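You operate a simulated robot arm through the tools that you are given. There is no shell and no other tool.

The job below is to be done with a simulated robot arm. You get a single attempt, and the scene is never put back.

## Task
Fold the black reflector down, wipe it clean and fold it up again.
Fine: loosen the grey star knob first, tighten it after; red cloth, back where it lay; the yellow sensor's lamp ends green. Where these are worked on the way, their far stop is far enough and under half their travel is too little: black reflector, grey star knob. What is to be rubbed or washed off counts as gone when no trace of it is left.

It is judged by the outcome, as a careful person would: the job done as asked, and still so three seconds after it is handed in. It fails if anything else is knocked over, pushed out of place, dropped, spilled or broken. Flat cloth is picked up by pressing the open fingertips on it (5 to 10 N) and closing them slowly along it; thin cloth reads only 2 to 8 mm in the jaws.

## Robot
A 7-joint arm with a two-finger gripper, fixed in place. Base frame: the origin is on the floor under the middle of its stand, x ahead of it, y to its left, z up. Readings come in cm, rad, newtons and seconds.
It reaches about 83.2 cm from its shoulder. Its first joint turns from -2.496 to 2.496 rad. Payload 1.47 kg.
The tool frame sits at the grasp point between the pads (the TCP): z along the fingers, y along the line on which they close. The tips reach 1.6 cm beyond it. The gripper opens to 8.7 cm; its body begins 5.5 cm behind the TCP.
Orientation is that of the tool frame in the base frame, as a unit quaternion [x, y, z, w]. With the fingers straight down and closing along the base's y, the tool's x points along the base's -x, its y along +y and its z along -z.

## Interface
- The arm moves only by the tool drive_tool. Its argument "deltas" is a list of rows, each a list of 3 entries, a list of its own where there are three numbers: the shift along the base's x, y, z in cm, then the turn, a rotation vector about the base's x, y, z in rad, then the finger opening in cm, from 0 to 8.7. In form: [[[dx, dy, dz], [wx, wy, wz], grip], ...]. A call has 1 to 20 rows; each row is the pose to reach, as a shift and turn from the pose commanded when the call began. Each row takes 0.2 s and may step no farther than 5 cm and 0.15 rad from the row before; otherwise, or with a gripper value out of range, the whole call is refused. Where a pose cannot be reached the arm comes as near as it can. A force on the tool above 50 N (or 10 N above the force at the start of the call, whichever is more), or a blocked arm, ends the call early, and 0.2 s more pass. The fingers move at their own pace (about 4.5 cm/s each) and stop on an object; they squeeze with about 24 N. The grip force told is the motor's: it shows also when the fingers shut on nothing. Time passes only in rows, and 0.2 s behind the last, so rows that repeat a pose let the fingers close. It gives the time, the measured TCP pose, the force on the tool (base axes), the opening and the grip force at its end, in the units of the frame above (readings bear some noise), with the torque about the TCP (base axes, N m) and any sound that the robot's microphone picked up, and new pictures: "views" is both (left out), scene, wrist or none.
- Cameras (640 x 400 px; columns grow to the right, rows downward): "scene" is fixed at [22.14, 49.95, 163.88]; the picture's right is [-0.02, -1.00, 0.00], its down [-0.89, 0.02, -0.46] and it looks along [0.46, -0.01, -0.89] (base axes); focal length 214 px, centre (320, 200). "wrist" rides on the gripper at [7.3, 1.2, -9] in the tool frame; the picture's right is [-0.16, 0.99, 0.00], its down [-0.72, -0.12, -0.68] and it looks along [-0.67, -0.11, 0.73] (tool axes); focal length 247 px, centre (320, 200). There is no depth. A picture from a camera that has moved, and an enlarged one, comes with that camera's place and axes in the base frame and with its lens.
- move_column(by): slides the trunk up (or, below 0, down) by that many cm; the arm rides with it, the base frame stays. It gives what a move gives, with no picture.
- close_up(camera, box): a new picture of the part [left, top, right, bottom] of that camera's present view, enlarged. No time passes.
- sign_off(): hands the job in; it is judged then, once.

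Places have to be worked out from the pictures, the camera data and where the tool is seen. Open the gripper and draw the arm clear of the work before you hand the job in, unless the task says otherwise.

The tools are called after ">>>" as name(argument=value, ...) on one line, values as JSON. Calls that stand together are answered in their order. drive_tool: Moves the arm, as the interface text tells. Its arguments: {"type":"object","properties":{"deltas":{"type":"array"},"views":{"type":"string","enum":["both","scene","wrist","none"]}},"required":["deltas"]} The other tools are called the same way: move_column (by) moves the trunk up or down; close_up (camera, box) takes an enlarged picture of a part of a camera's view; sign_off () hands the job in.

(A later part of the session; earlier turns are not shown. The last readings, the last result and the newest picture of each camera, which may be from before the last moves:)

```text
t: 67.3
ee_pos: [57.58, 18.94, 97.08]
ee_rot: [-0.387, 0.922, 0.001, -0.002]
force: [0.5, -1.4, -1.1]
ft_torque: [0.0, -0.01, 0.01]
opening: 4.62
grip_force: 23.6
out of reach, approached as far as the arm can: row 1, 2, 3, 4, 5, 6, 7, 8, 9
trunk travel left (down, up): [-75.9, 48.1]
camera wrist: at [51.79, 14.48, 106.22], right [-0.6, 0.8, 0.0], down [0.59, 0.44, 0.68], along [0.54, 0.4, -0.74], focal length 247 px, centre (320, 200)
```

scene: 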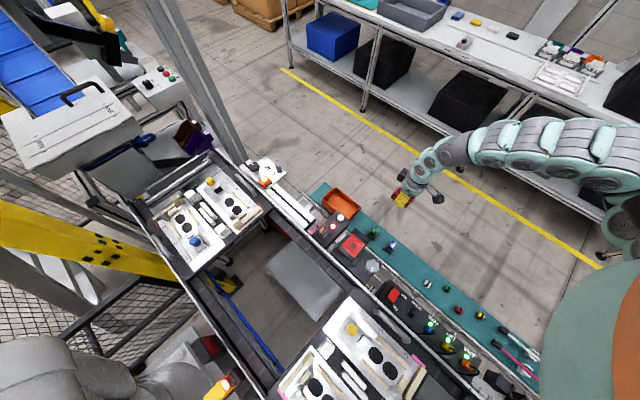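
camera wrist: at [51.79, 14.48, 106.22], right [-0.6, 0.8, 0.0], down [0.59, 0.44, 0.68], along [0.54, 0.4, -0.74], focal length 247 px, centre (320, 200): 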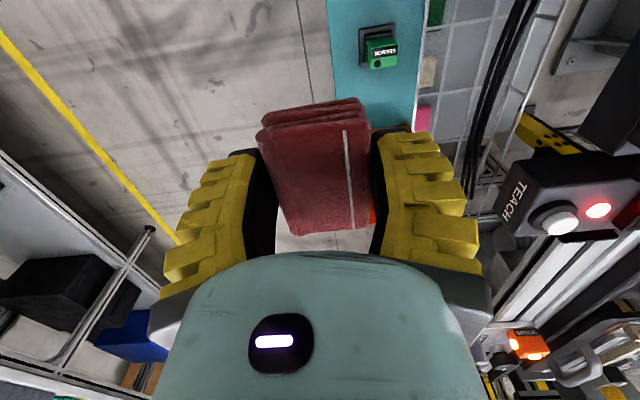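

Now I carry the cloth around to above the reflector's face.

>>> drive_tool(deltas=[[[-1.5, 2.6, 0.8], [0, 0, 0], 3.0], [[-3.2, 5.2, 1.6], [0, 0, 0], 3.0], [[-5.2, 7.8, 2.4], [0, 0, 0], 3.0], [[-7.4, 10.4, 3.2], [0, 0, 0], 3.0], [[-9.6, 12.9, 4], [0, 0, 0], 3.0], [[-11.8, 15.2, 4.6], [0, 0, 0], 3.0], [[-14, 17.4, 5], [0, 0, 0], 3.0], [[-16.1, 19.4, 5], [0, 0, 0], 3.0]])

>>> close_up(camera="wrist", box=[160, 50, 480, 250])

>>> close_up(camera="scene", box=[310, 210, 406, 270])

```text
t: 69.1
ee_pos: [41.3, 38.32, 102.56]
ee_rot: [-0.389, 0.921, 0.0, -0.001]
force: [-0.2, 0.9, -0.6]
ft_torque: [0.0, -0.01, -0.02]
opening: 4.61
grip_force: 24.2
out of reach, approached as far as the arm can: row 2, 3, 4, 5, 6, 7
trunk travel left (down, up): [-75.9, 48.1]
camera wrist: at [35.43, 33.91, 111.51], right [-0.6, 0.8, 0.0], down [0.59, 0.44, 0.68], along [0.55, 0.4, -0.73], focal length 247 px, centre (320, 200)
```

scene: 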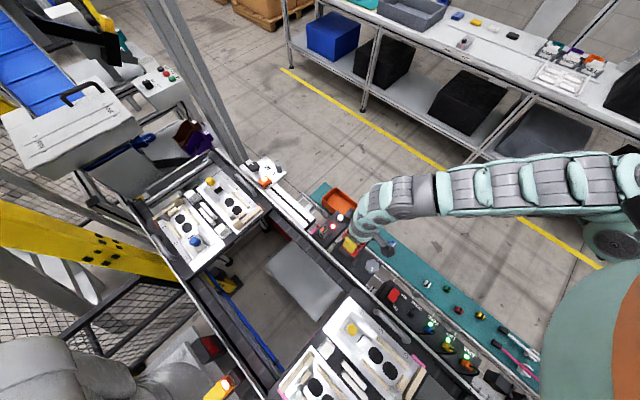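
wrist: 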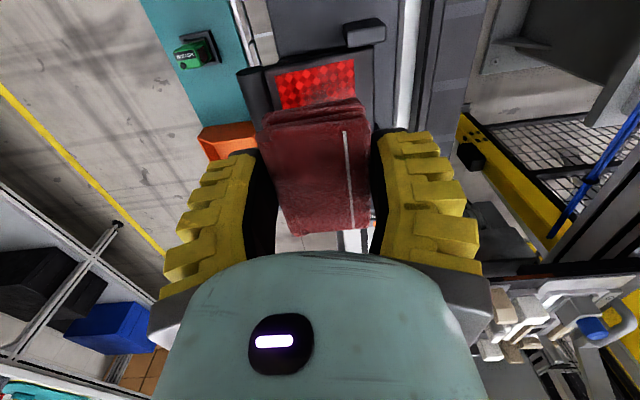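

```text
2.00 times, centred on (320, 150) of wrist
camera zoom: at [35.43, 33.91, 111.51], right [-0.6, 0.8, 0.0], down [0.59, 0.44, 0.68], along [0.55, 0.4, -0.73], focal length 494 px, centre (320, 300)
```

zoom: 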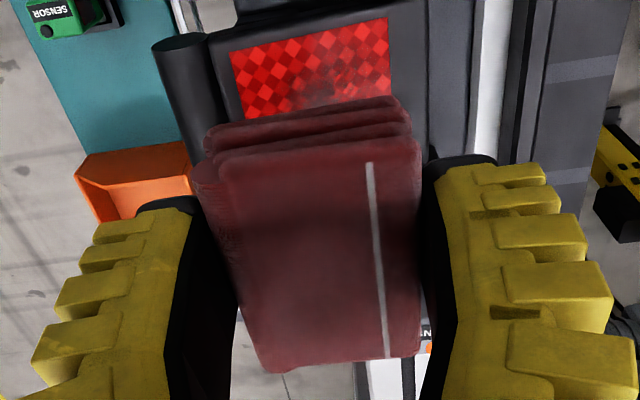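

```text
6.67 times, centred on (358, 240) of scene
camera zoom: at [22.14, 49.95, 163.88], right [-0.02, -1.0, 0.0], down [-0.89, 0.02, -0.46], along [0.46, -0.01, -0.89], focal length 1430 px, centre (67, -67)
```

zoom: 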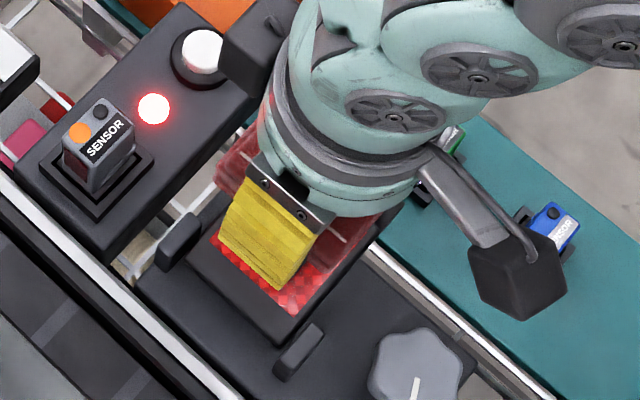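

The cloth is now over the face; its underside should be about 3.4 cm below the TCP, so contact is expected near TCP z≈96. I lower in small steps and watch the force.

>>> drive_tool(deltas=[[[0, 0, -1.5], [0, 0, 0], 3.0], [[0, 0, -3], [0, 0, 0], 3.0], [[0, 0, -4.2], [0, 0, 0], 3.0], [[0, 0, -5.2], [0, 0, 0], 3.0]])

>>> close_up(camera="scene", box=[310, 210, 406, 270])

>>> close_up(camera="wrist", box=[160, 50, 480, 250])

```text
t: 70.1
ee_pos: [41.6, 38.25, 97.33]
ee_rot: [-0.388, 0.922, 0.0, 0.0]
force: [-1.1, -0.2, 0.6]
ft_torque: [-0.02, 0.01, -0.01]
opening: 4.61
grip_force: 24.5
trunk travel left (down, up): [-75.9, 48.1]
camera wrist: at [35.63, 33.84, 106.35], right [-0.6, 0.8, 0.0], down [0.59, 0.44, 0.68], along [0.55, 0.4, -0.73], focal length 247 px, centre (320, 200)
```

scene: 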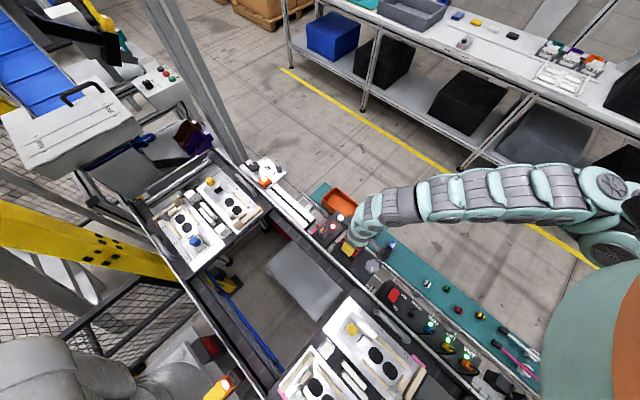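
wrist: 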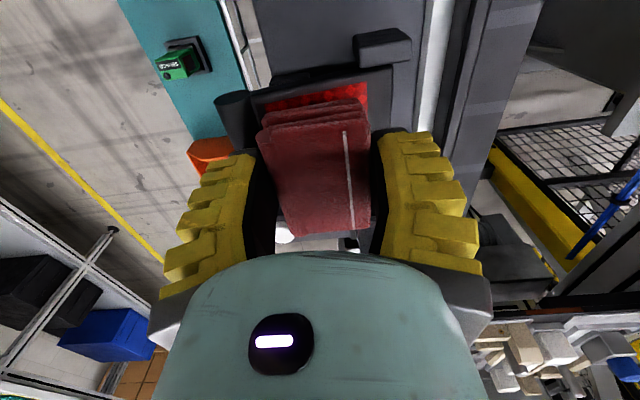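

```text
6.67 times, centred on (358, 240) of scene
camera zoom: at [22.14, 49.95, 163.88], right [-0.02, -1.0, 0.0], down [-0.89, 0.02, -0.46], along [0.46, -0.01, -0.89], focal length 1430 px, centre (67, -67)
```

zoom: 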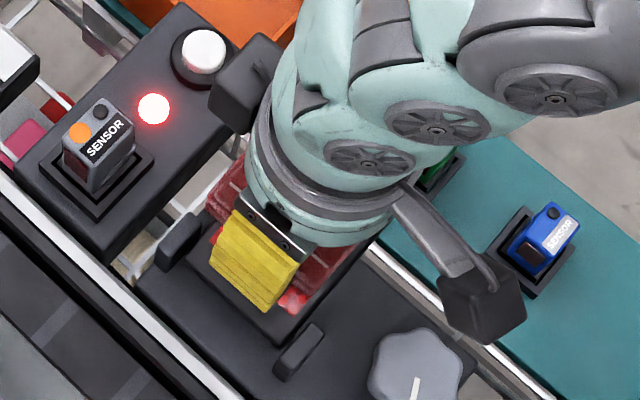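

```text
2.00 times, centred on (320, 150) of wrist
camera zoom: at [35.63, 33.84, 106.35], right [-0.6, 0.8, 0.0], down [0.59, 0.44, 0.68], along [0.55, 0.4, -0.73], focal length 494 px, centre (320, 300)
```

zoom: 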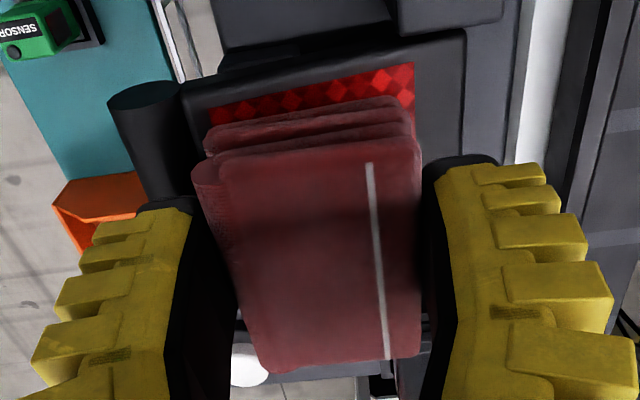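

No contact yet at 97.3. I continue down in small steps.

>>> drive_tool(deltas=[[[0, 0, -0.4], [0, 0, 0], 3.0], [[0, 0, -0.8], [0, 0, 0], 3.0]], views="wrist")

```text
t: 70.7
ee_pos: [41.47, 38.32, 96.58]
ee_rot: [-0.388, 0.922, 0.0, -0.001]
force: [-0.8, -0.2, 0.3]
ft_torque: [0.03, 0.0, 0.03]
opening: 4.61
grip_force: 24.0
trunk travel left (down, up): [-75.9, 48.1]
camera wrist: at [35.53, 33.77, 105.63], right [-0.59, 0.8, 0.0], down [0.59, 0.44, 0.68], along [0.55, 0.4, -0.73], focal length 247 px, centre (320, 200)
```

wrist: 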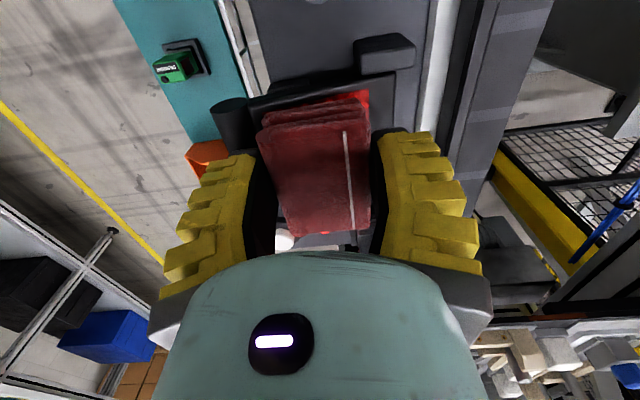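

Still free. I lower another 0.6 cm in two steps.

>>> drive_tool(deltas=[[[0, 0, -0.3], [0, 0, 0], 3.0], [[0, 0, -0.6], [0, 0, 0], 3.0]], views="wrist")

```text
t: 71.3
ee_pos: [41.27, 38.22, 95.83]
ee_rot: [-0.387, 0.922, -0.001, 0.0]
force: [-0.7, -0.2, -0.1]
ft_torque: [0.0, 0.01, -0.01]
opening: 4.61
grip_force: 23.9
trunk travel left (down, up): [-75.9, 48.1]
camera wrist: at [35.49, 33.79, 104.93], right [-0.59, 0.8, 0.0], down [0.59, 0.44, 0.68], along [0.55, 0.4, -0.73], focal length 247 px, centre (320, 200)
```

wrist: 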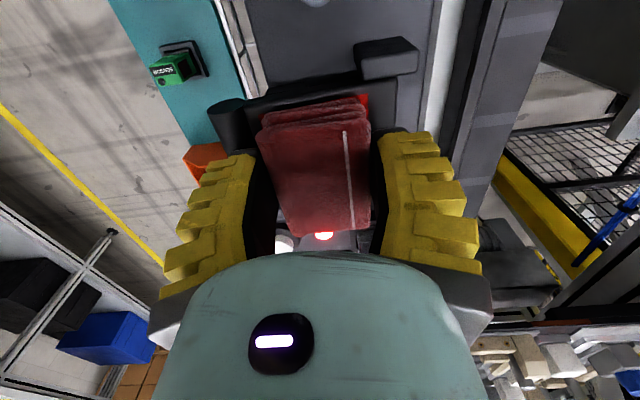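

Still no contact at 95.8. I go on in 0.25 cm steps.

>>> drive_tool(deltas=[[[0, 0, -0.25], [0, 0, 0], 3.0], [[0, 0, -0.5], [0, 0, 0], 3.0]], views="wrist")

>>> close_up(camera="wrist", box=[180, 60, 420, 210])

```text
t: 71.9
ee_pos: [41.54, 38.2, 95.37]
ee_rot: [-0.387, 0.922, -0.001, 0.0]
force: [-1.2, -6.5, 14.8]
ft_torque: [0.46, -0.06, 0.0]
opening: 4.89
grip_force: 24.2
trunk travel left (down, up): [-75.9, 48.1]
camera wrist: at [35.67, 33.82, 104.39], right [-0.59, 0.81, 0.0], down [0.59, 0.44, 0.68], along [0.55, 0.4, -0.73], focal length 247 px, centre (320, 200)
```

wrist: 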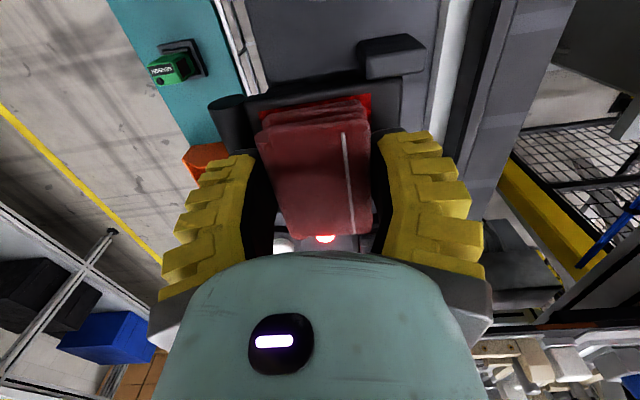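

```text
2.67 times, centred on (300, 135) of wrist
camera zoom: at [35.67, 33.82, 104.39], right [-0.59, 0.81, 0.0], down [0.59, 0.44, 0.68], along [0.55, 0.4, -0.73], focal length 659 px, centre (373, 373)
```

zoom: 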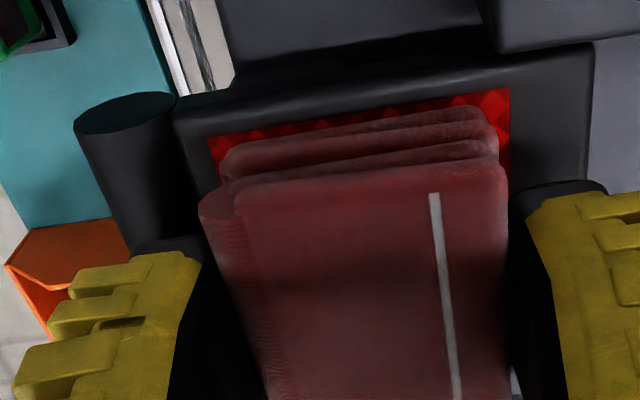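

Contact at TCP z≈95.4, but the torque places it at a cloth corner near a hinge cheek: in this direction the cloth is as wide as the gap between the cheeks. I lift and turn the cloth 90° (θ≈135°) so its short side spans between the cheeks.

>>> drive_tool(deltas=[[[0, 0, 1.5], [0, 0, 0], 3.0], [[0, 0, 4], [0, 0, 0], 3.0], [[0, 0, 4.5], [0, 0, 0.14], 3.0], [[0, 0, 4.5], [0, 0, 0.28], 3.0], [[0, 0, 4.5], [0, 0, 0.42], 3.0], [[-0.2, 0.2, 4.5], [0, 0, 0.56], 3.0], [[-0.4, 0.4, 4.5], [0, 0, 0.7], 3.0], [[-0.6, 0.6, 4.5], [0, 0, 0.84], 3.0], [[-0.8, 0.8, 4.5], [0, 0, 0.98], 3.0], [[-0.9, 1.0, 4.5], [0, 0, 1.12], 3.0], [[-0.9, 1.0, 4.5], [0, 0, 1.26], 3.0], [[-0.9, 1.0, 4.5], [0, 0, 1.4], 3.0], [[-0.9, 1.0, 4.5], [0, 0, 1.5], 3.0], [[-0.9, 1.0, 4.5], [0, 0, 1.56], 3.0]])

>>> close_up(camera="wrist", box=[160, 50, 480, 250])

>>> close_up(camera="scene", box=[310, 210, 406, 270])

```text
t: 74.9
ee_pos: [40.53, 39.2, 99.78]
ee_rot: [0.924, -0.381, 0.0, 0.0]
force: [-1.1, 0.1, -0.1]
ft_torque: [-0.01, -0.04, 0.01]
opening: 4.65
grip_force: 24.2
trunk travel left (down, up): [-75.9, 48.1]
camera wrist: at [44.89, 33.26, 108.83], right [-0.81, -0.59, 0.0], down [-0.43, 0.59, 0.68], along [-0.4, 0.55, -0.73], focal length 247 px, centre (320, 200)
```

scene: 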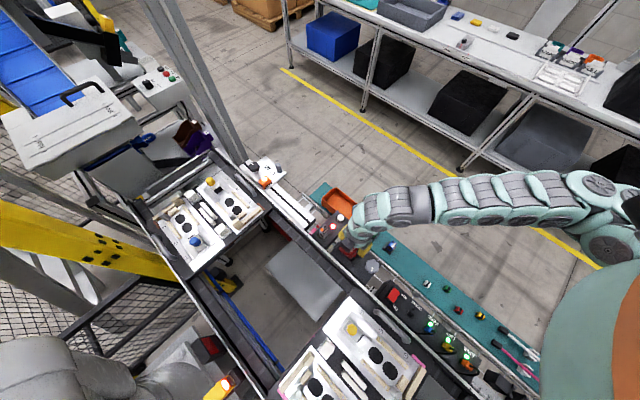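
wrist: 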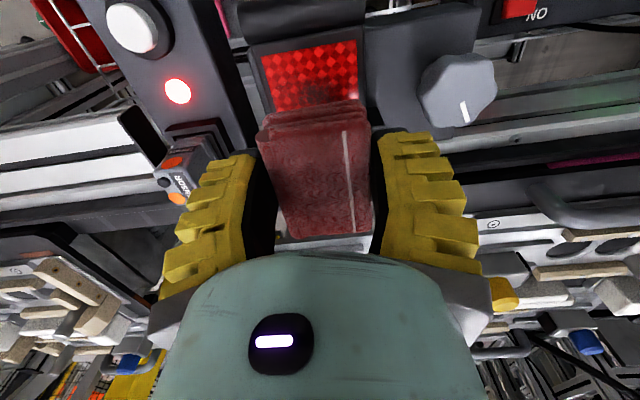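

```text
2.00 times, centred on (320, 150) of wrist
camera zoom: at [44.89, 33.26, 108.83], right [-0.81, -0.59, 0.0], down [-0.43, 0.59, 0.68], along [-0.4, 0.55, -0.73], focal length 494 px, centre (320, 300)
```

zoom: 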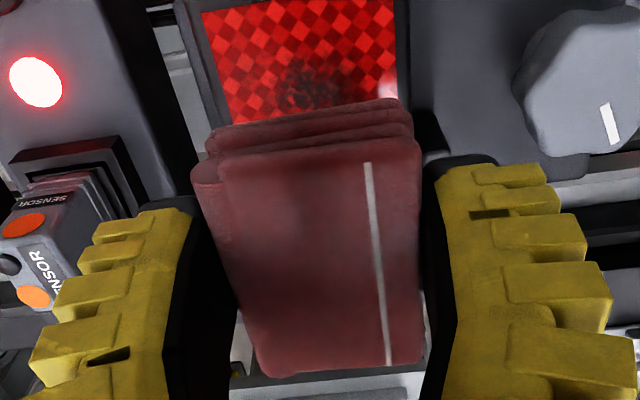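

```text
6.67 times, centred on (358, 240) of scene
camera zoom: at [22.14, 49.95, 163.88], right [-0.02, -1.0, 0.0], down [-0.89, 0.02, -0.46], along [0.46, -0.01, -0.89], focal length 1430 px, centre (67, -67)
```

zoom: 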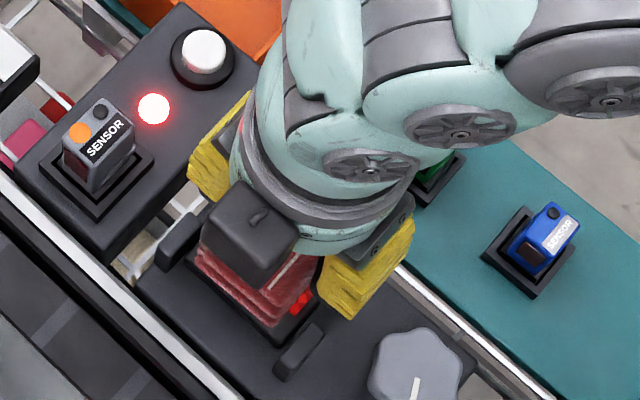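

The stain is still there in the middle. The cloth reaches 2.6 cm behind and 3.7 cm ahead of the TCP, so I shift 1 cm toward the bar and lower onto the face.

>>> drive_tool(deltas=[[[0.3, -0.3, -1], [0, 0, 0], 3.0], [[0.69, -0.72, -2], [0, 0, 0], 3.0], [[0.69, -0.72, -3], [0, 0, 0], 3.0], [[0.69, -0.72, -3.6], [0, 0, 0], 3.0], [[0.69, -0.72, -4.0], [0, 0, 0], 3.0]], views="wrist")

```text
t: 76.1
ee_pos: [41.2, 38.52, 95.95]
ee_rot: [0.924, -0.383, 0.0, 0.001]
force: [0.2, -0.1, -0.3]
ft_torque: [-0.01, 0.02, -0.01]
opening: 4.65
grip_force: 24.2
trunk travel left (down, up): [-75.9, 48.1]
camera wrist: at [45.56, 32.5, 104.93], right [-0.81, -0.59, 0.0], down [-0.43, 0.59, 0.68], along [-0.4, 0.55, -0.73], focal length 247 px, centre (320, 200)
```

wrist: 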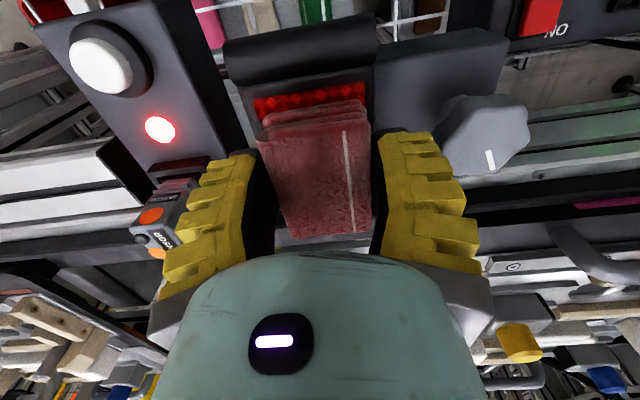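

Still free at 95.95. I lower in 0.2 cm steps.

>>> drive_tool(deltas=[[[0, 0, -0.2], [0, 0, 0], 3.0], [[0, 0, -0.4], [0, 0, 0], 3.0]], views="none")

```text
t: 76.7
ee_pos: [41.21, 38.44, 95.51]
ee_rot: [0.924, -0.383, 0.0, 0.0]
force: [0.2, -0.5, -0.3]
ft_torque: [0.0, -0.03, -0.01]
opening: 4.67
grip_force: 23.8
trunk travel left (down, up): [-75.9, 48.1]
```

No contact yet; another 0.4 cm.

>>> drive_tool(deltas=[[[0, 0, -0.2], [0, 0, 0], 3.0], [[0, 0, -0.4], [0, 0, 0], 3.0]], views="wrist")

>>> close_up(camera="wrist", box=[180, 20, 420, 170])

```text
t: 77.3
ee_pos: [41.29, 38.59, 95.01]
ee_rot: [0.924, -0.383, 0.0, 0.0]
force: [-3.6, -1.7, 7.1]
ft_torque: [-0.07, -0.24, -0.06]
opening: 4.73
grip_force: 24.1
trunk travel left (down, up): [-75.9, 48.1]
camera wrist: at [45.66, 32.57, 104.06], right [-0.81, -0.59, 0.0], down [-0.43, 0.59, 0.68], along [-0.4, 0.55, -0.73], focal length 247 px, centre (320, 200)
```

wrist: 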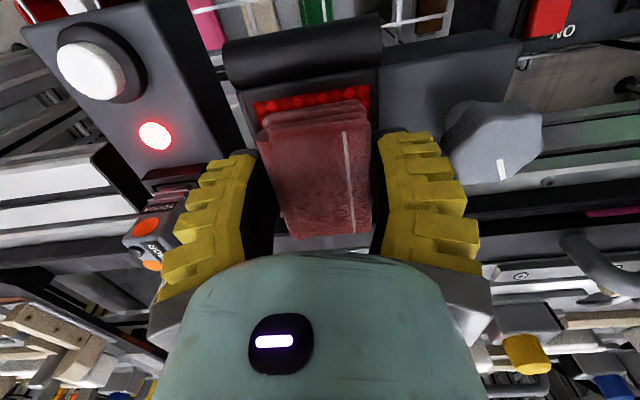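

```text
2.67 times, centred on (300, 95) of wrist
camera zoom: at [45.66, 32.57, 104.06], right [-0.81, -0.59, 0.0], down [-0.43, 0.59, 0.68], along [-0.4, 0.55, -0.73], focal length 659 px, centre (373, 480)
```

zoom: 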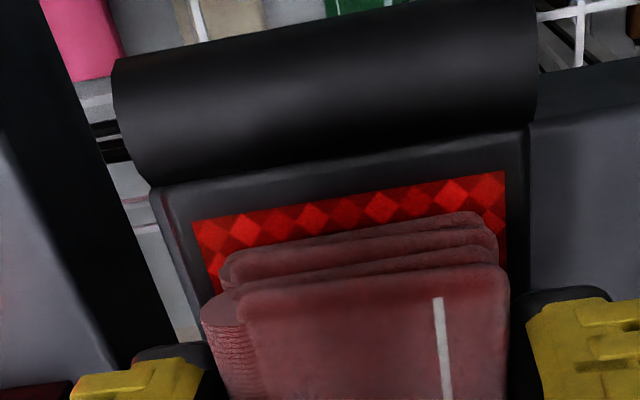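

Contact at TCP z≈95.0 (7 N), at the cloth's edge toward the bar: the face rises slightly toward the mat side. I lift a little, tilt the tool 0.1 rad to match the slope, and press again.

>>> drive_tool(deltas=[[[0, 0, 0.5], [0, 0, 0], 3.0], [[-0.15, 0.15, 0.7], [-0.036, -0.035, 0], 3.0], [[-0.25, 0.25, 0.7], [-0.072, -0.069, 0], 3.0], [[-0.25, 0.25, 0.4], [-0.072, -0.069, 0], 3.0], [[-0.25, 0.25, 0.2], [-0.072, -0.069, 0], 3.0]], views="none")

```text
t: 78.5
ee_pos: [40.98, 38.84, 95.19]
ee_rot: [0.923, -0.382, 0.046, 0.021]
force: [-0.3, -1.2, 3.5]
ft_torque: [0.12, 0.06, 0.06]
opening: 4.68
grip_force: 24.0
trunk travel left (down, up): [-75.9, 48.1]
```

Now contact shifted to the hinge side, so the true slope is between; I reduce the tilt to about 0.06 rad and press to ~8 N.

>>> drive_tool(deltas=[[[0, 0, 0.1], [0.025, 0.024, 0], 3.0], [[0, 0, -0.1], [0.025, 0.024, 0], 3.0], [[0, 0, -0.25], [0.025, 0.024, 0], 3.0]], views="none")

```text
t: 79.3
ee_pos: [41.03, 38.86, 94.97]
ee_rot: [0.924, -0.382, 0.029, 0.014]
force: [-2.7, -3.5, 10.8]
ft_torque: [0.4, 0.22, 0.17]
opening: 4.8
grip_force: 23.6
trunk travel left (down, up): [-75.9, 48.1]
```

Pressed at about 11 N. I now rub: strokes of about ±1 cm back and forth across the face, at two lateral positions.

>>> drive_tool(deltas=[[[0.35, -0.36, 0], [0, 0, 0], 3.0], [[0.69, -0.72, 0.03], [0, 0, 0], 3.0], [[0.35, -0.36, 0], [0, 0, 0], 3.0], [[0, 0, 0], [0, 0, 0], 3.0], [[-0.35, 0.36, -0.03], [0, 0, 0], 3.0], [[0, 0, 0], [0, 0, 0], 3.0], [[-0.43, -0.41, 0], [0, 0, 0], 3.0], [[-0.08, -0.77, 0], [0, 0, 0], 3.0], [[0.26, -1.13, 0.03], [0, 0, 0], 3.0], [[-0.08, -0.77, 0], [0, 0, 0], 3.0], [[-0.43, -0.41, 0], [0, 0, 0], 3.0], [[-0.78, -0.05, -0.03], [0, 0, 0], 3.0], [[-0.43, -0.41, 0], [0, 0, 0], 3.0], [[-0.08, -0.77, 0], [0, 0, 0], 3.0]])

>>> close_up(camera="wrist", box=[180, 20, 420, 170])

>>> close_up(camera="scene", box=[310, 210, 406, 270])

```text
t: 82.3
ee_pos: [40.8, 38.12, 94.88]
ee_rot: [0.923, -0.383, 0.03, 0.013]
force: [-2.5, 1.7, 6.2]
ft_torque: [0.31, 0.13, 0.05]
opening: 4.73
grip_force: 24.5
trunk travel left (down, up): [-75.9, 48.1]
camera wrist: at [44.79, 32.58, 104.41], right [-0.81, -0.59, -0.01], down [-0.46, 0.62, 0.63], along [-0.36, 0.52, -0.78], focal length 247 px, centre (320, 200)
```

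scene: 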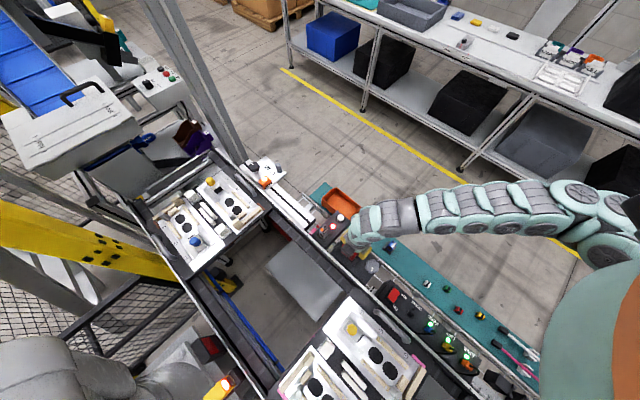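
wrist: 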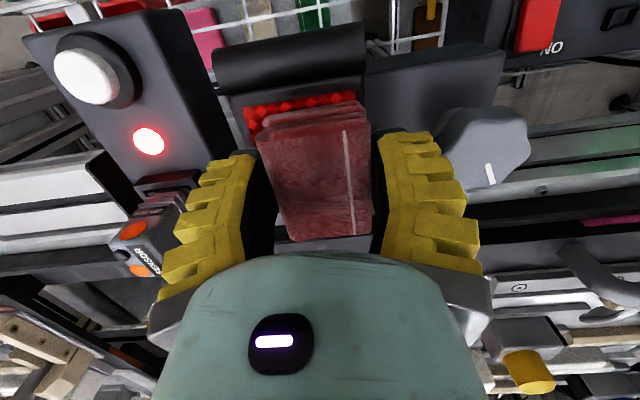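

```text
2.67 times, centred on (300, 95) of wrist
camera zoom: at [44.79, 32.58, 104.41], right [-0.81, -0.59, -0.01], down [-0.46, 0.62, 0.63], along [-0.36, 0.52, -0.78], focal length 659 px, centre (373, 480)
```

zoom: 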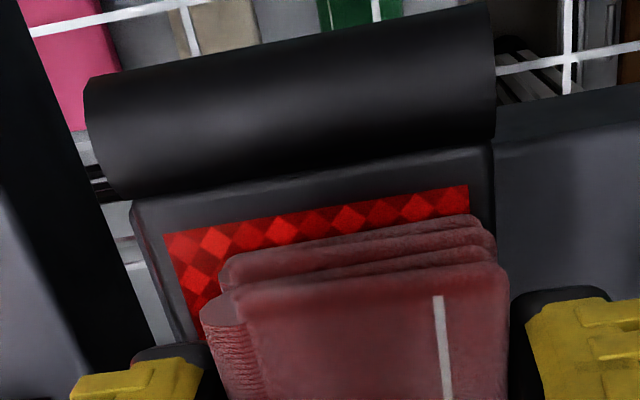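

```text
6.67 times, centred on (358, 240) of scene
camera zoom: at [22.14, 49.95, 163.88], right [-0.02, -1.0, 0.0], down [-0.89, 0.02, -0.46], along [0.46, -0.01, -0.89], focal length 1430 px, centre (67, -67)
```

zoom: 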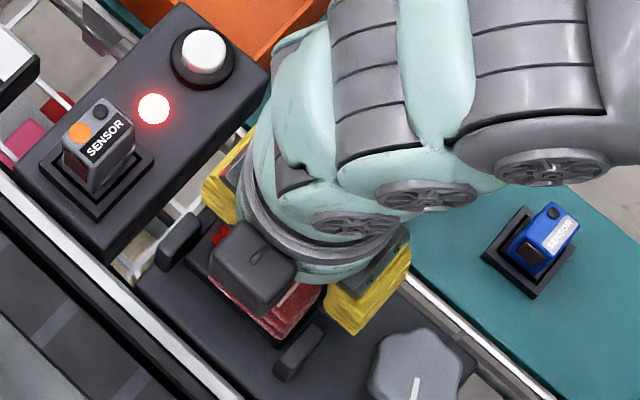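

I lift and shift toward the conveyor side to look at the face after this first rub.

>>> drive_tool(deltas=[[[0, 0, 2], [0, 0, 0], 3.0], [[-0.7, 0.72, 4], [0, 0, 0], 3.0], [[-1.6, 1.7, 5], [0.02, 0.02, 0], 3.0], [[-2.4, 2.5, 5.5], [0.044, 0.042, 0], 3.0]])

>>> close_up(camera="wrist", box=[200, 20, 440, 170])

```text
t: 83.3
ee_pos: [38.26, 40.61, 100.42]
ee_rot: [0.924, -0.383, 0.003, 0.001]
force: [0.0, 0.2, -0.5]
ft_torque: [0.0, -0.05, -0.03]
opening: 4.66
grip_force: 23.7
trunk travel left (down, up): [-75.9, 48.1]
camera wrist: at [42.67, 34.55, 109.6], right [-0.81, -0.59, 0.0], down [-0.43, 0.6, 0.68], along [-0.4, 0.55, -0.74], focal length 247 px, centre (320, 200)
```

scene: 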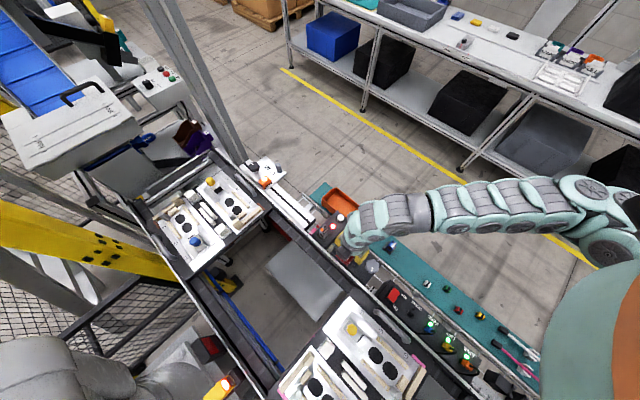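
wrist: 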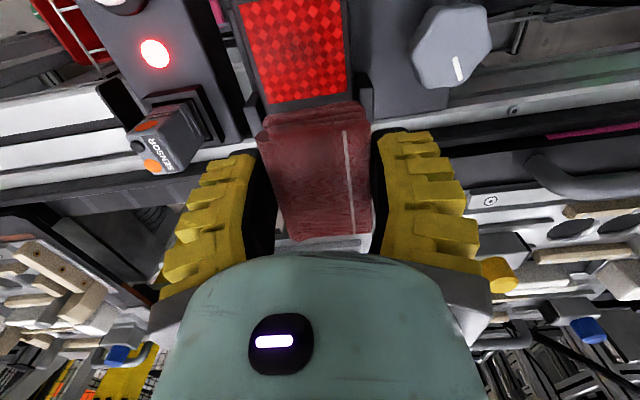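

```text
2.67 times, centred on (320, 95) of wrist
camera zoom: at [42.67, 34.55, 109.6], right [-0.81, -0.59, 0.0], down [-0.43, 0.6, 0.68], along [-0.4, 0.55, -0.74], focal length 659 px, centre (320, 480)
```

zoom: 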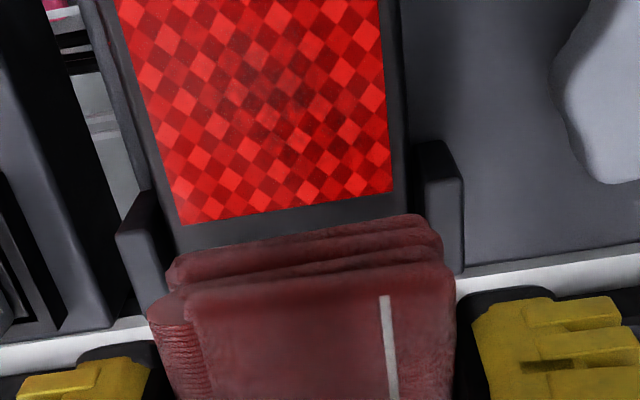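

The stain has faded a lot but isn't gone. I go back down and rub with more strokes.

>>> drive_tool(deltas=[[[0.8, -0.6, -1.5], [-0.02, -0.02, 0], 3.0], [[1.6, -1.2, -3.5], [-0.044, -0.042, 0], 3.0], [[2.48, -1.73, -5.2], [-0.044, -0.042, 0], 3.0], [[2.48, -1.73, -5.57], [-0.044, -0.042, 0], 3.0], [[3.17, -2.45, -5.55], [-0.044, -0.042, 0], 3.0], [[2.2, -1.44, -5.6], [-0.044, -0.042, 0], 3.0], [[3.17, -2.45, -5.55], [-0.044, -0.042, 0], 3.0], [[2.2, -1.44, -5.6], [-0.044, -0.042, 0], 3.0], [[2.81, -2.8, -5.55], [-0.044, -0.042, 0], 3.0], [[1.84, -1.79, -5.6], [-0.044, -0.042, 0], 3.0], [[2.81, -2.8, -5.55], [-0.044, -0.042, 0], 3.0], [[1.84, -1.79, -5.6], [-0.044, -0.042, 0], 3.0], [[2.59, -3.0, -5.55], [-0.044, -0.042, 0], 3.0], [[1.62, -1.99, -5.6], [-0.044, -0.042, 0], 3.0], [[2.59, -3.0, -5.55], [-0.044, -0.042, 0], 3.0], [[1.62, -1.99, -5.6], [-0.044, -0.042, 0], 3.0], [[2.48, -1.73, -5.57], [-0.044, -0.042, 0], 3.0], [[3.17, -2.45, -5.55], [-0.044, -0.042, 0], 3.0], [[2.2, -1.44, -5.6], [-0.044, -0.042, 0], 3.0], [[3.17, -2.45, -5.55], [-0.044, -0.042, 0], 3.0]], views="wrist")

```text
t: 87.5
ee_pos: [41.51, 38.24, 94.88]
ee_rot: [0.924, -0.382, 0.031, 0.013]
force: [-1.2, 0.9, 7.5]
ft_torque: [0.38, 0.15, 0.02]
opening: 4.73
grip_force: 24.6
trunk travel left (down, up): [-75.9, 48.1]
camera wrist: at [45.64, 32.53, 104.35], right [-0.81, -0.59, -0.01], down [-0.46, 0.62, 0.63], along [-0.36, 0.52, -0.78], focal length 247 px, centre (320, 200)
```

wrist: 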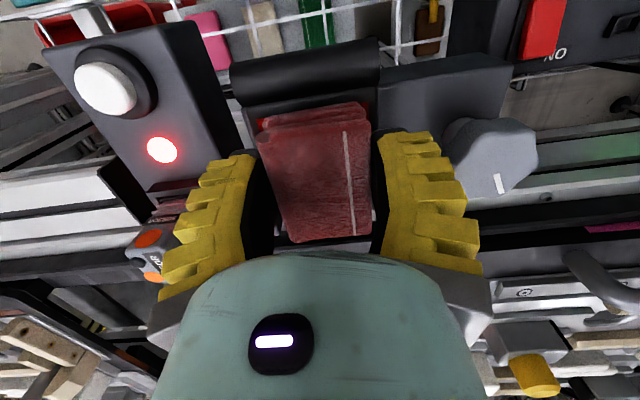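

The torque shows pressure mostly on the hinge-side edge, so I halve the tilt and rub again over all lateral positions.

>>> drive_tool(deltas=[[[0, 0, 0], [0.022, 0.021, 0], 3.0], [[-0.97, 1.01, -0.08], [0.022, 0.021, 0], 3.0], [[0, 0, -0.05], [0.022, 0.021, 0], 3.0], [[-0.97, 1.01, -0.1], [0.022, 0.021, 0], 3.0], [[-0.36, -0.35, -0.08], [0.022, 0.021, 0], 3.0], [[-1.33, 0.66, -0.1], [0.022, 0.021, 0], 3.0], [[-0.36, -0.35, -0.08], [0.022, 0.021, 0], 3.0], [[-1.33, 0.66, -0.1], [0.022, 0.021, 0], 3.0], [[-0.58, -0.55, -0.08], [0.022, 0.021, 0], 3.0], [[-1.55, 0.46, -0.1], [0.022, 0.021, 0], 3.0], [[-0.58, -0.55, -0.08], [0.022, 0.021, 0], 3.0], [[-1.55, 0.46, -0.1], [0.022, 0.021, 0], 3.0], [[0, 0, -0.08], [0.022, 0.021, 0], 3.0], [[-0.97, 1.01, -0.1], [0.022, 0.021, 0], 3.0], [[0.2, 0.2, -0.08], [0.022, 0.021, 0], 3.0], [[-0.77, 1.21, -0.1], [0.022, 0.021, 0], 3.0], [[0.2, 0.2, -0.08], [0.022, 0.021, 0], 3.0]], views="none")

>>> drive_tool(deltas=[[[0, 0, 2], [0, 0, 0], 3.0], [[-0.9, 0.9, 4], [0, 0, 0], 3.0], [[-1.9, 2.0, 5], [0.022, 0.021, 0], 3.0], [[-3.0, 3.0, 5.5], [0.022, 0.021, 0], 3.0]])

>>> close_up(camera="wrist", box=[200, 0, 440, 150])

```text
t: 91.1
ee_pos: [41.9, 38.37, 94.94]
ee_rot: [0.923, -0.383, 0.017, 0.008]
force: [0.8, 0.0, 2.2]
ft_torque: [0.0, -0.16, 0.0]
opening: 4.66
grip_force: 24.0
trunk travel left (down, up): [-75.9, 48.1]
```

```text
t: 92.1
ee_pos: [38.86, 41.12, 100.49]
ee_rot: [0.924, -0.383, 0.002, 0.001]
force: [-0.1, -0.4, -0.7]
ft_torque: [0.02, 0.02, -0.03]
opening: 4.68
grip_force: 24.2
trunk travel left (down, up): [-75.9, 48.1]
camera wrist: at [43.16, 35.13, 109.41], right [-0.81, -0.58, 0.0], down [-0.43, 0.6, 0.68], along [-0.4, 0.55, -0.74], focal length 247 px, centre (320, 200)
```

scene: 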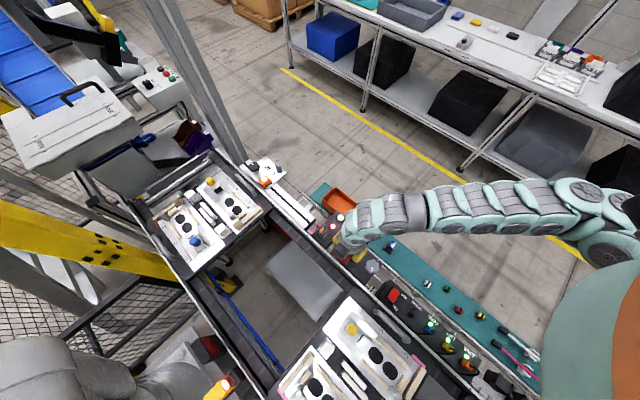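
wrist: 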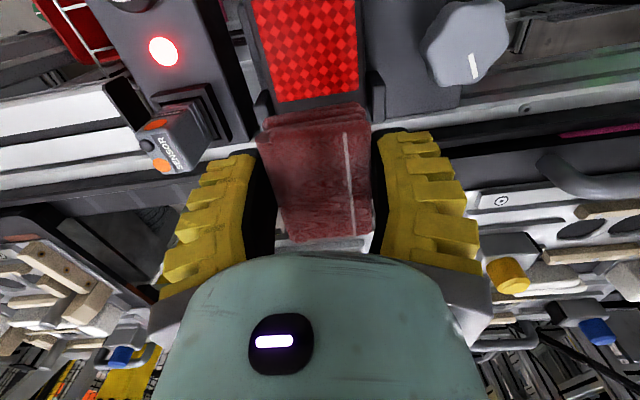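

```text
2.67 times, centred on (320, 75) of wrist
camera zoom: at [43.16, 35.13, 109.41], right [-0.81, -0.58, 0.0], down [-0.43, 0.6, 0.68], along [-0.4, 0.55, -0.74], focal length 659 px, centre (320, 533)
```

zoom: 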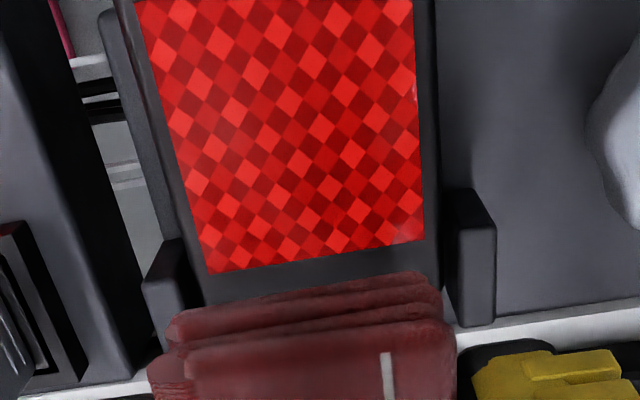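

The visible part of the face now looks clean. I move further back/up to see the whole face, including its far end.

>>> drive_tool(deltas=[[[-1, 1, 1], [0, 0, 0], 3.0], [[-2, 2, 2], [0, 0, 0], 3.0], [[-3, 3, 3], [0, 0, 0], 3.0]])

>>> close_up(camera="wrist", box=[200, 0, 440, 150])

>>> close_up(camera="scene", box=[318, 215, 382, 255])

```text
t: 92.9
ee_pos: [35.62, 44.14, 103.17]
ee_rot: [0.924, -0.383, 0.002, 0.002]
force: [0.0, -0.2, -0.6]
ft_torque: [0.01, -0.01, -0.01]
opening: 4.67
grip_force: 23.8
trunk travel left (down, up): [-75.9, 48.1]
camera wrist: at [39.85, 38.15, 112.2], right [-0.81, -0.59, 0.0], down [-0.43, 0.6, 0.68], along [-0.4, 0.55, -0.74], focal length 247 px, centre (320, 200)
```

scene: 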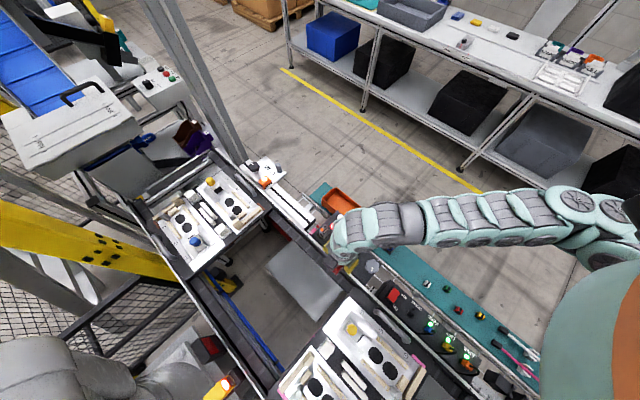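
wrist: 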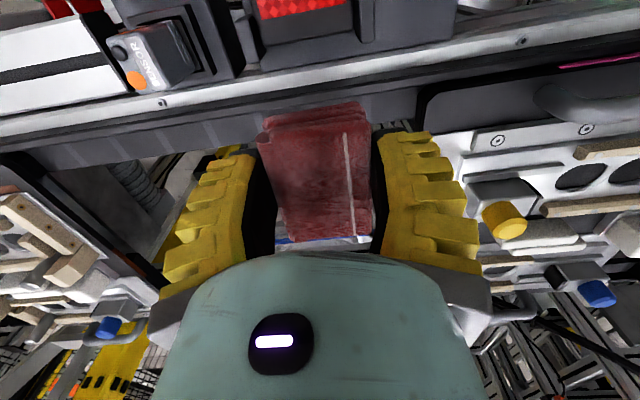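

```text
2.67 times, centred on (320, 75) of wrist
camera zoom: at [39.85, 38.15, 112.2], right [-0.81, -0.59, 0.0], down [-0.43, 0.6, 0.68], along [-0.4, 0.55, -0.74], focal length 659 px, centre (320, 533)
```

zoom: 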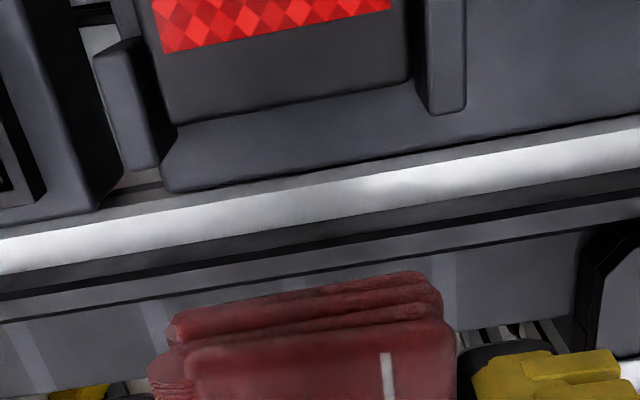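

```text
10.00 times, centred on (350, 235) of scene
camera zoom: at [22.14, 49.95, 163.88], right [-0.02, -1.0, 0.0], down [-0.89, 0.02, -0.46], along [0.46, -0.01, -0.89], focal length 2145 px, centre (20, -150)
```

zoom: 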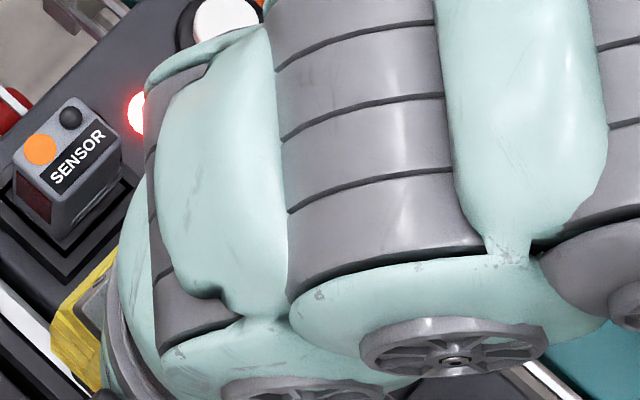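

That moved the face out of the top of the view; instead I go back and higher so the whole face is visible.

>>> drive_tool(deltas=[[[1, -1, 1.5], [0, 0, 0], 3.0], [[2, -2, 3], [0, 0, 0], 3.0], [[2.8, -2.8, 4.5], [0, 0, 0], 3.0], [[3.2, -3.2, 6], [0, 0, 0], 3.0]])

>>> close_up(camera="wrist", box=[220, 0, 412, 120])

```text
t: 93.9
ee_pos: [38.95, 41.26, 109.18]
ee_rot: [0.924, -0.383, 0.003, 0.003]
force: [-0.3, -0.4, -0.4]
ft_torque: [-0.02, -0.04, 0.0]
opening: 4.67
grip_force: 24.0
out of reach, approached as far as the arm can: row 4
trunk travel left (down, up): [-75.9, 48.1]
camera wrist: at [43.43, 35.25, 118.18], right [-0.81, -0.59, 0.0], down [-0.43, 0.6, 0.68], along [-0.4, 0.55, -0.74], focal length 247 px, centre (320, 200)
```

scene: 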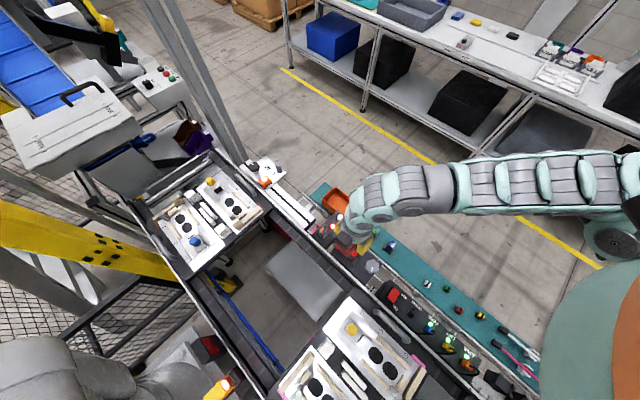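
wrist: 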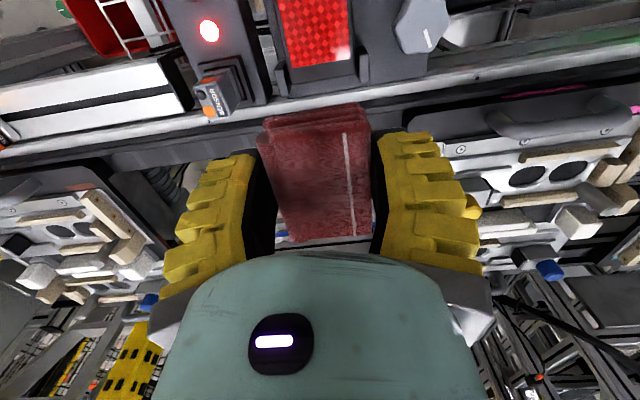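

```text
3.33 times, centred on (316, 60) of wrist
camera zoom: at [43.43, 35.25, 118.18], right [-0.81, -0.59, 0.0], down [-0.43, 0.6, 0.68], along [-0.4, 0.55, -0.74], focal length 823 px, centre (333, 667)
```

zoom: 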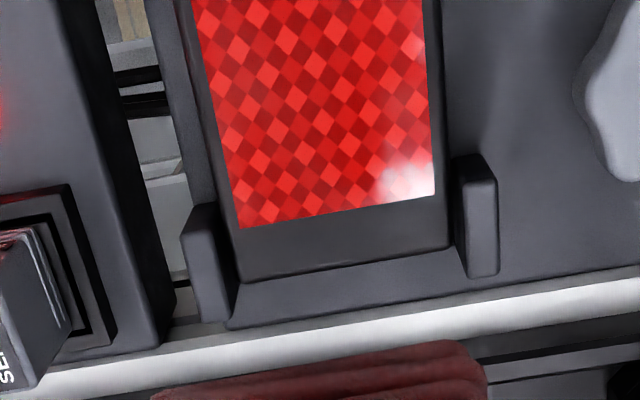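

The visible part is clean (the white patch is a reflection). I move to the mat side so the scene camera sees the whole face.

>>> drive_tool(deltas=[[[1.5, -1.1, -1.3], [0, 0, 0], 3.0], [[3.2, -2.3, -2.8], [0, 0, 0], 3.0], [[4.8, -3.5, -4.2], [0, 0, 0], 3.0], [[6.4, -4.5, -5.2], [0, 0, 0], 3.0], [[8, -5.5, -5.6], [0, 0, 0], 3.0]])

>>> close_up(camera="scene", box=[318, 215, 382, 255])

>>> close_up(camera="wrist", box=[220, 0, 412, 120])

```text
t: 95.1
ee_pos: [47.05, 35.83, 103.52]
ee_rot: [0.924, -0.383, 0.003, 0.001]
force: [-1.0, -0.1, -0.4]
ft_torque: [0.01, -0.01, 0.02]
opening: 4.67
grip_force: 23.7
trunk travel left (down, up): [-75.9, 48.1]
camera wrist: at [51.38, 29.87, 112.69], right [-0.81, -0.59, 0.0], down [-0.43, 0.6, 0.68], along [-0.4, 0.55, -0.74], focal length 247 px, centre (320, 200)
```

scene: 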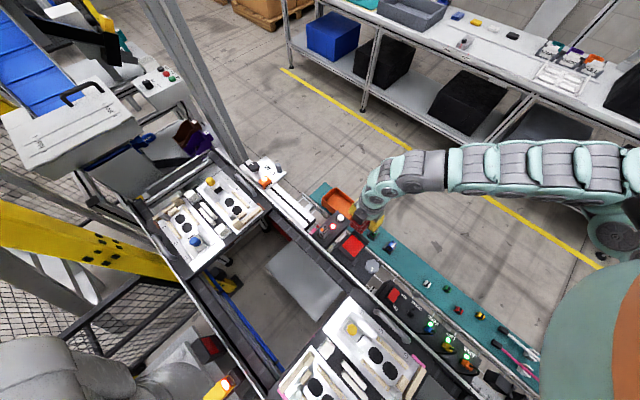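
wrist: 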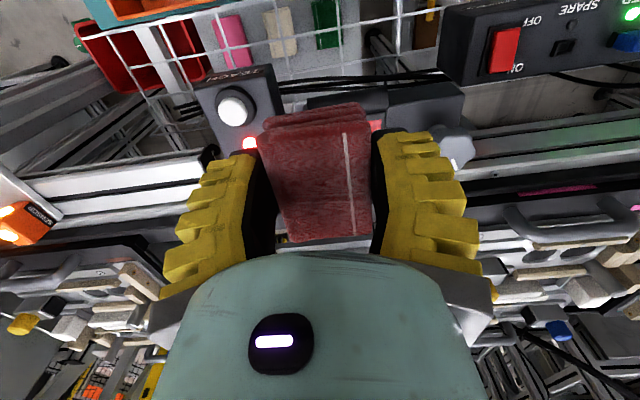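

```text
10.00 times, centred on (350, 235) of scene
camera zoom: at [22.14, 49.95, 163.88], right [-0.02, -1.0, 0.0], down [-0.89, 0.02, -0.46], along [0.46, -0.01, -0.89], focal length 2145 px, centre (20, -150)
```

zoom: 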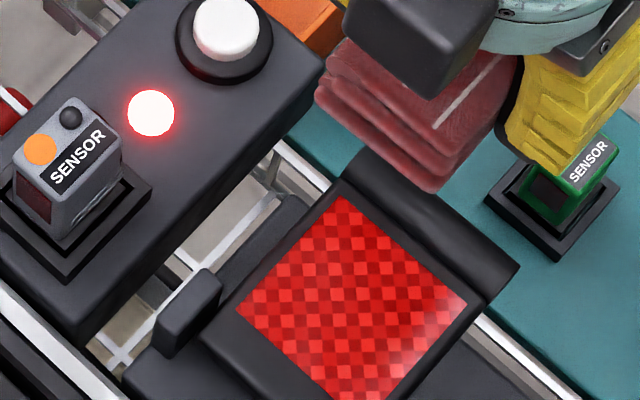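

```text
3.33 times, centred on (316, 60) of wrist
camera zoom: at [51.38, 29.87, 112.69], right [-0.81, -0.59, 0.0], down [-0.43, 0.6, 0.68], along [-0.4, 0.55, -0.74], focal length 823 px, centre (333, 667)
```

zoom: 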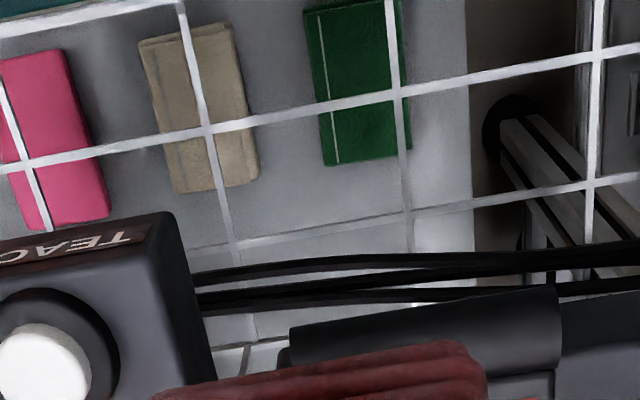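

The whole face now shows only the clean checker pattern. I zoom further to make sure no trace is left.

>>> close_up(camera="scene", box=[338, 233, 370, 253])

>>> close_up(camera="scene", box=[338, 243, 370, 263])

```text
16.00 times, centred on (354, 243) of scene
camera zoom: at [22.14, 49.95, 163.88], right [-0.02, -1.0, 0.0], down [-0.89, 0.02, -0.46], along [0.46, -0.01, -0.89], focal length 3432 px, centre (-224, -488)
```

zoom: 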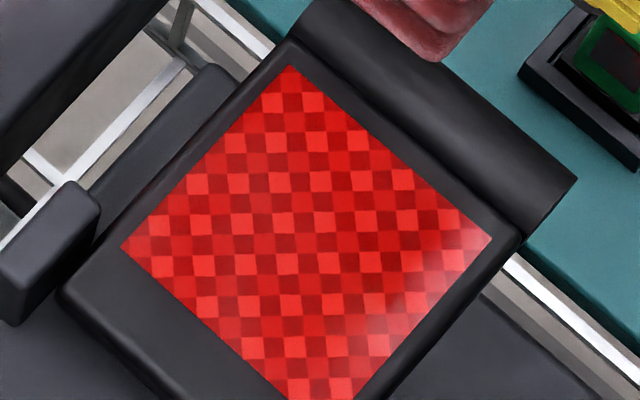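

```text
16.00 times, centred on (354, 253) of scene
camera zoom: at [22.14, 49.95, 163.88], right [-0.02, -1.0, 0.0], down [-0.89, 0.02, -0.46], along [0.46, -0.01, -0.89], focal length 3432 px, centre (-224, -648)
```

zoom: 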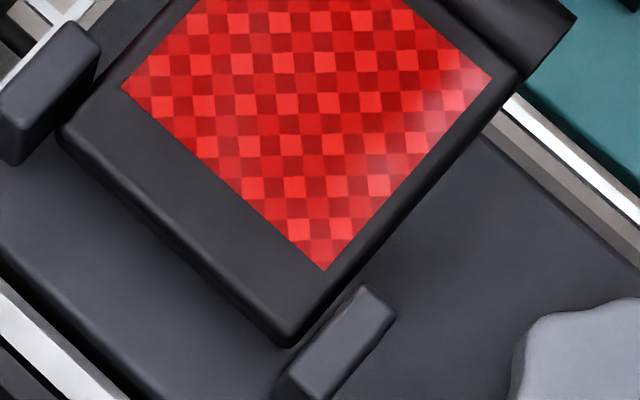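

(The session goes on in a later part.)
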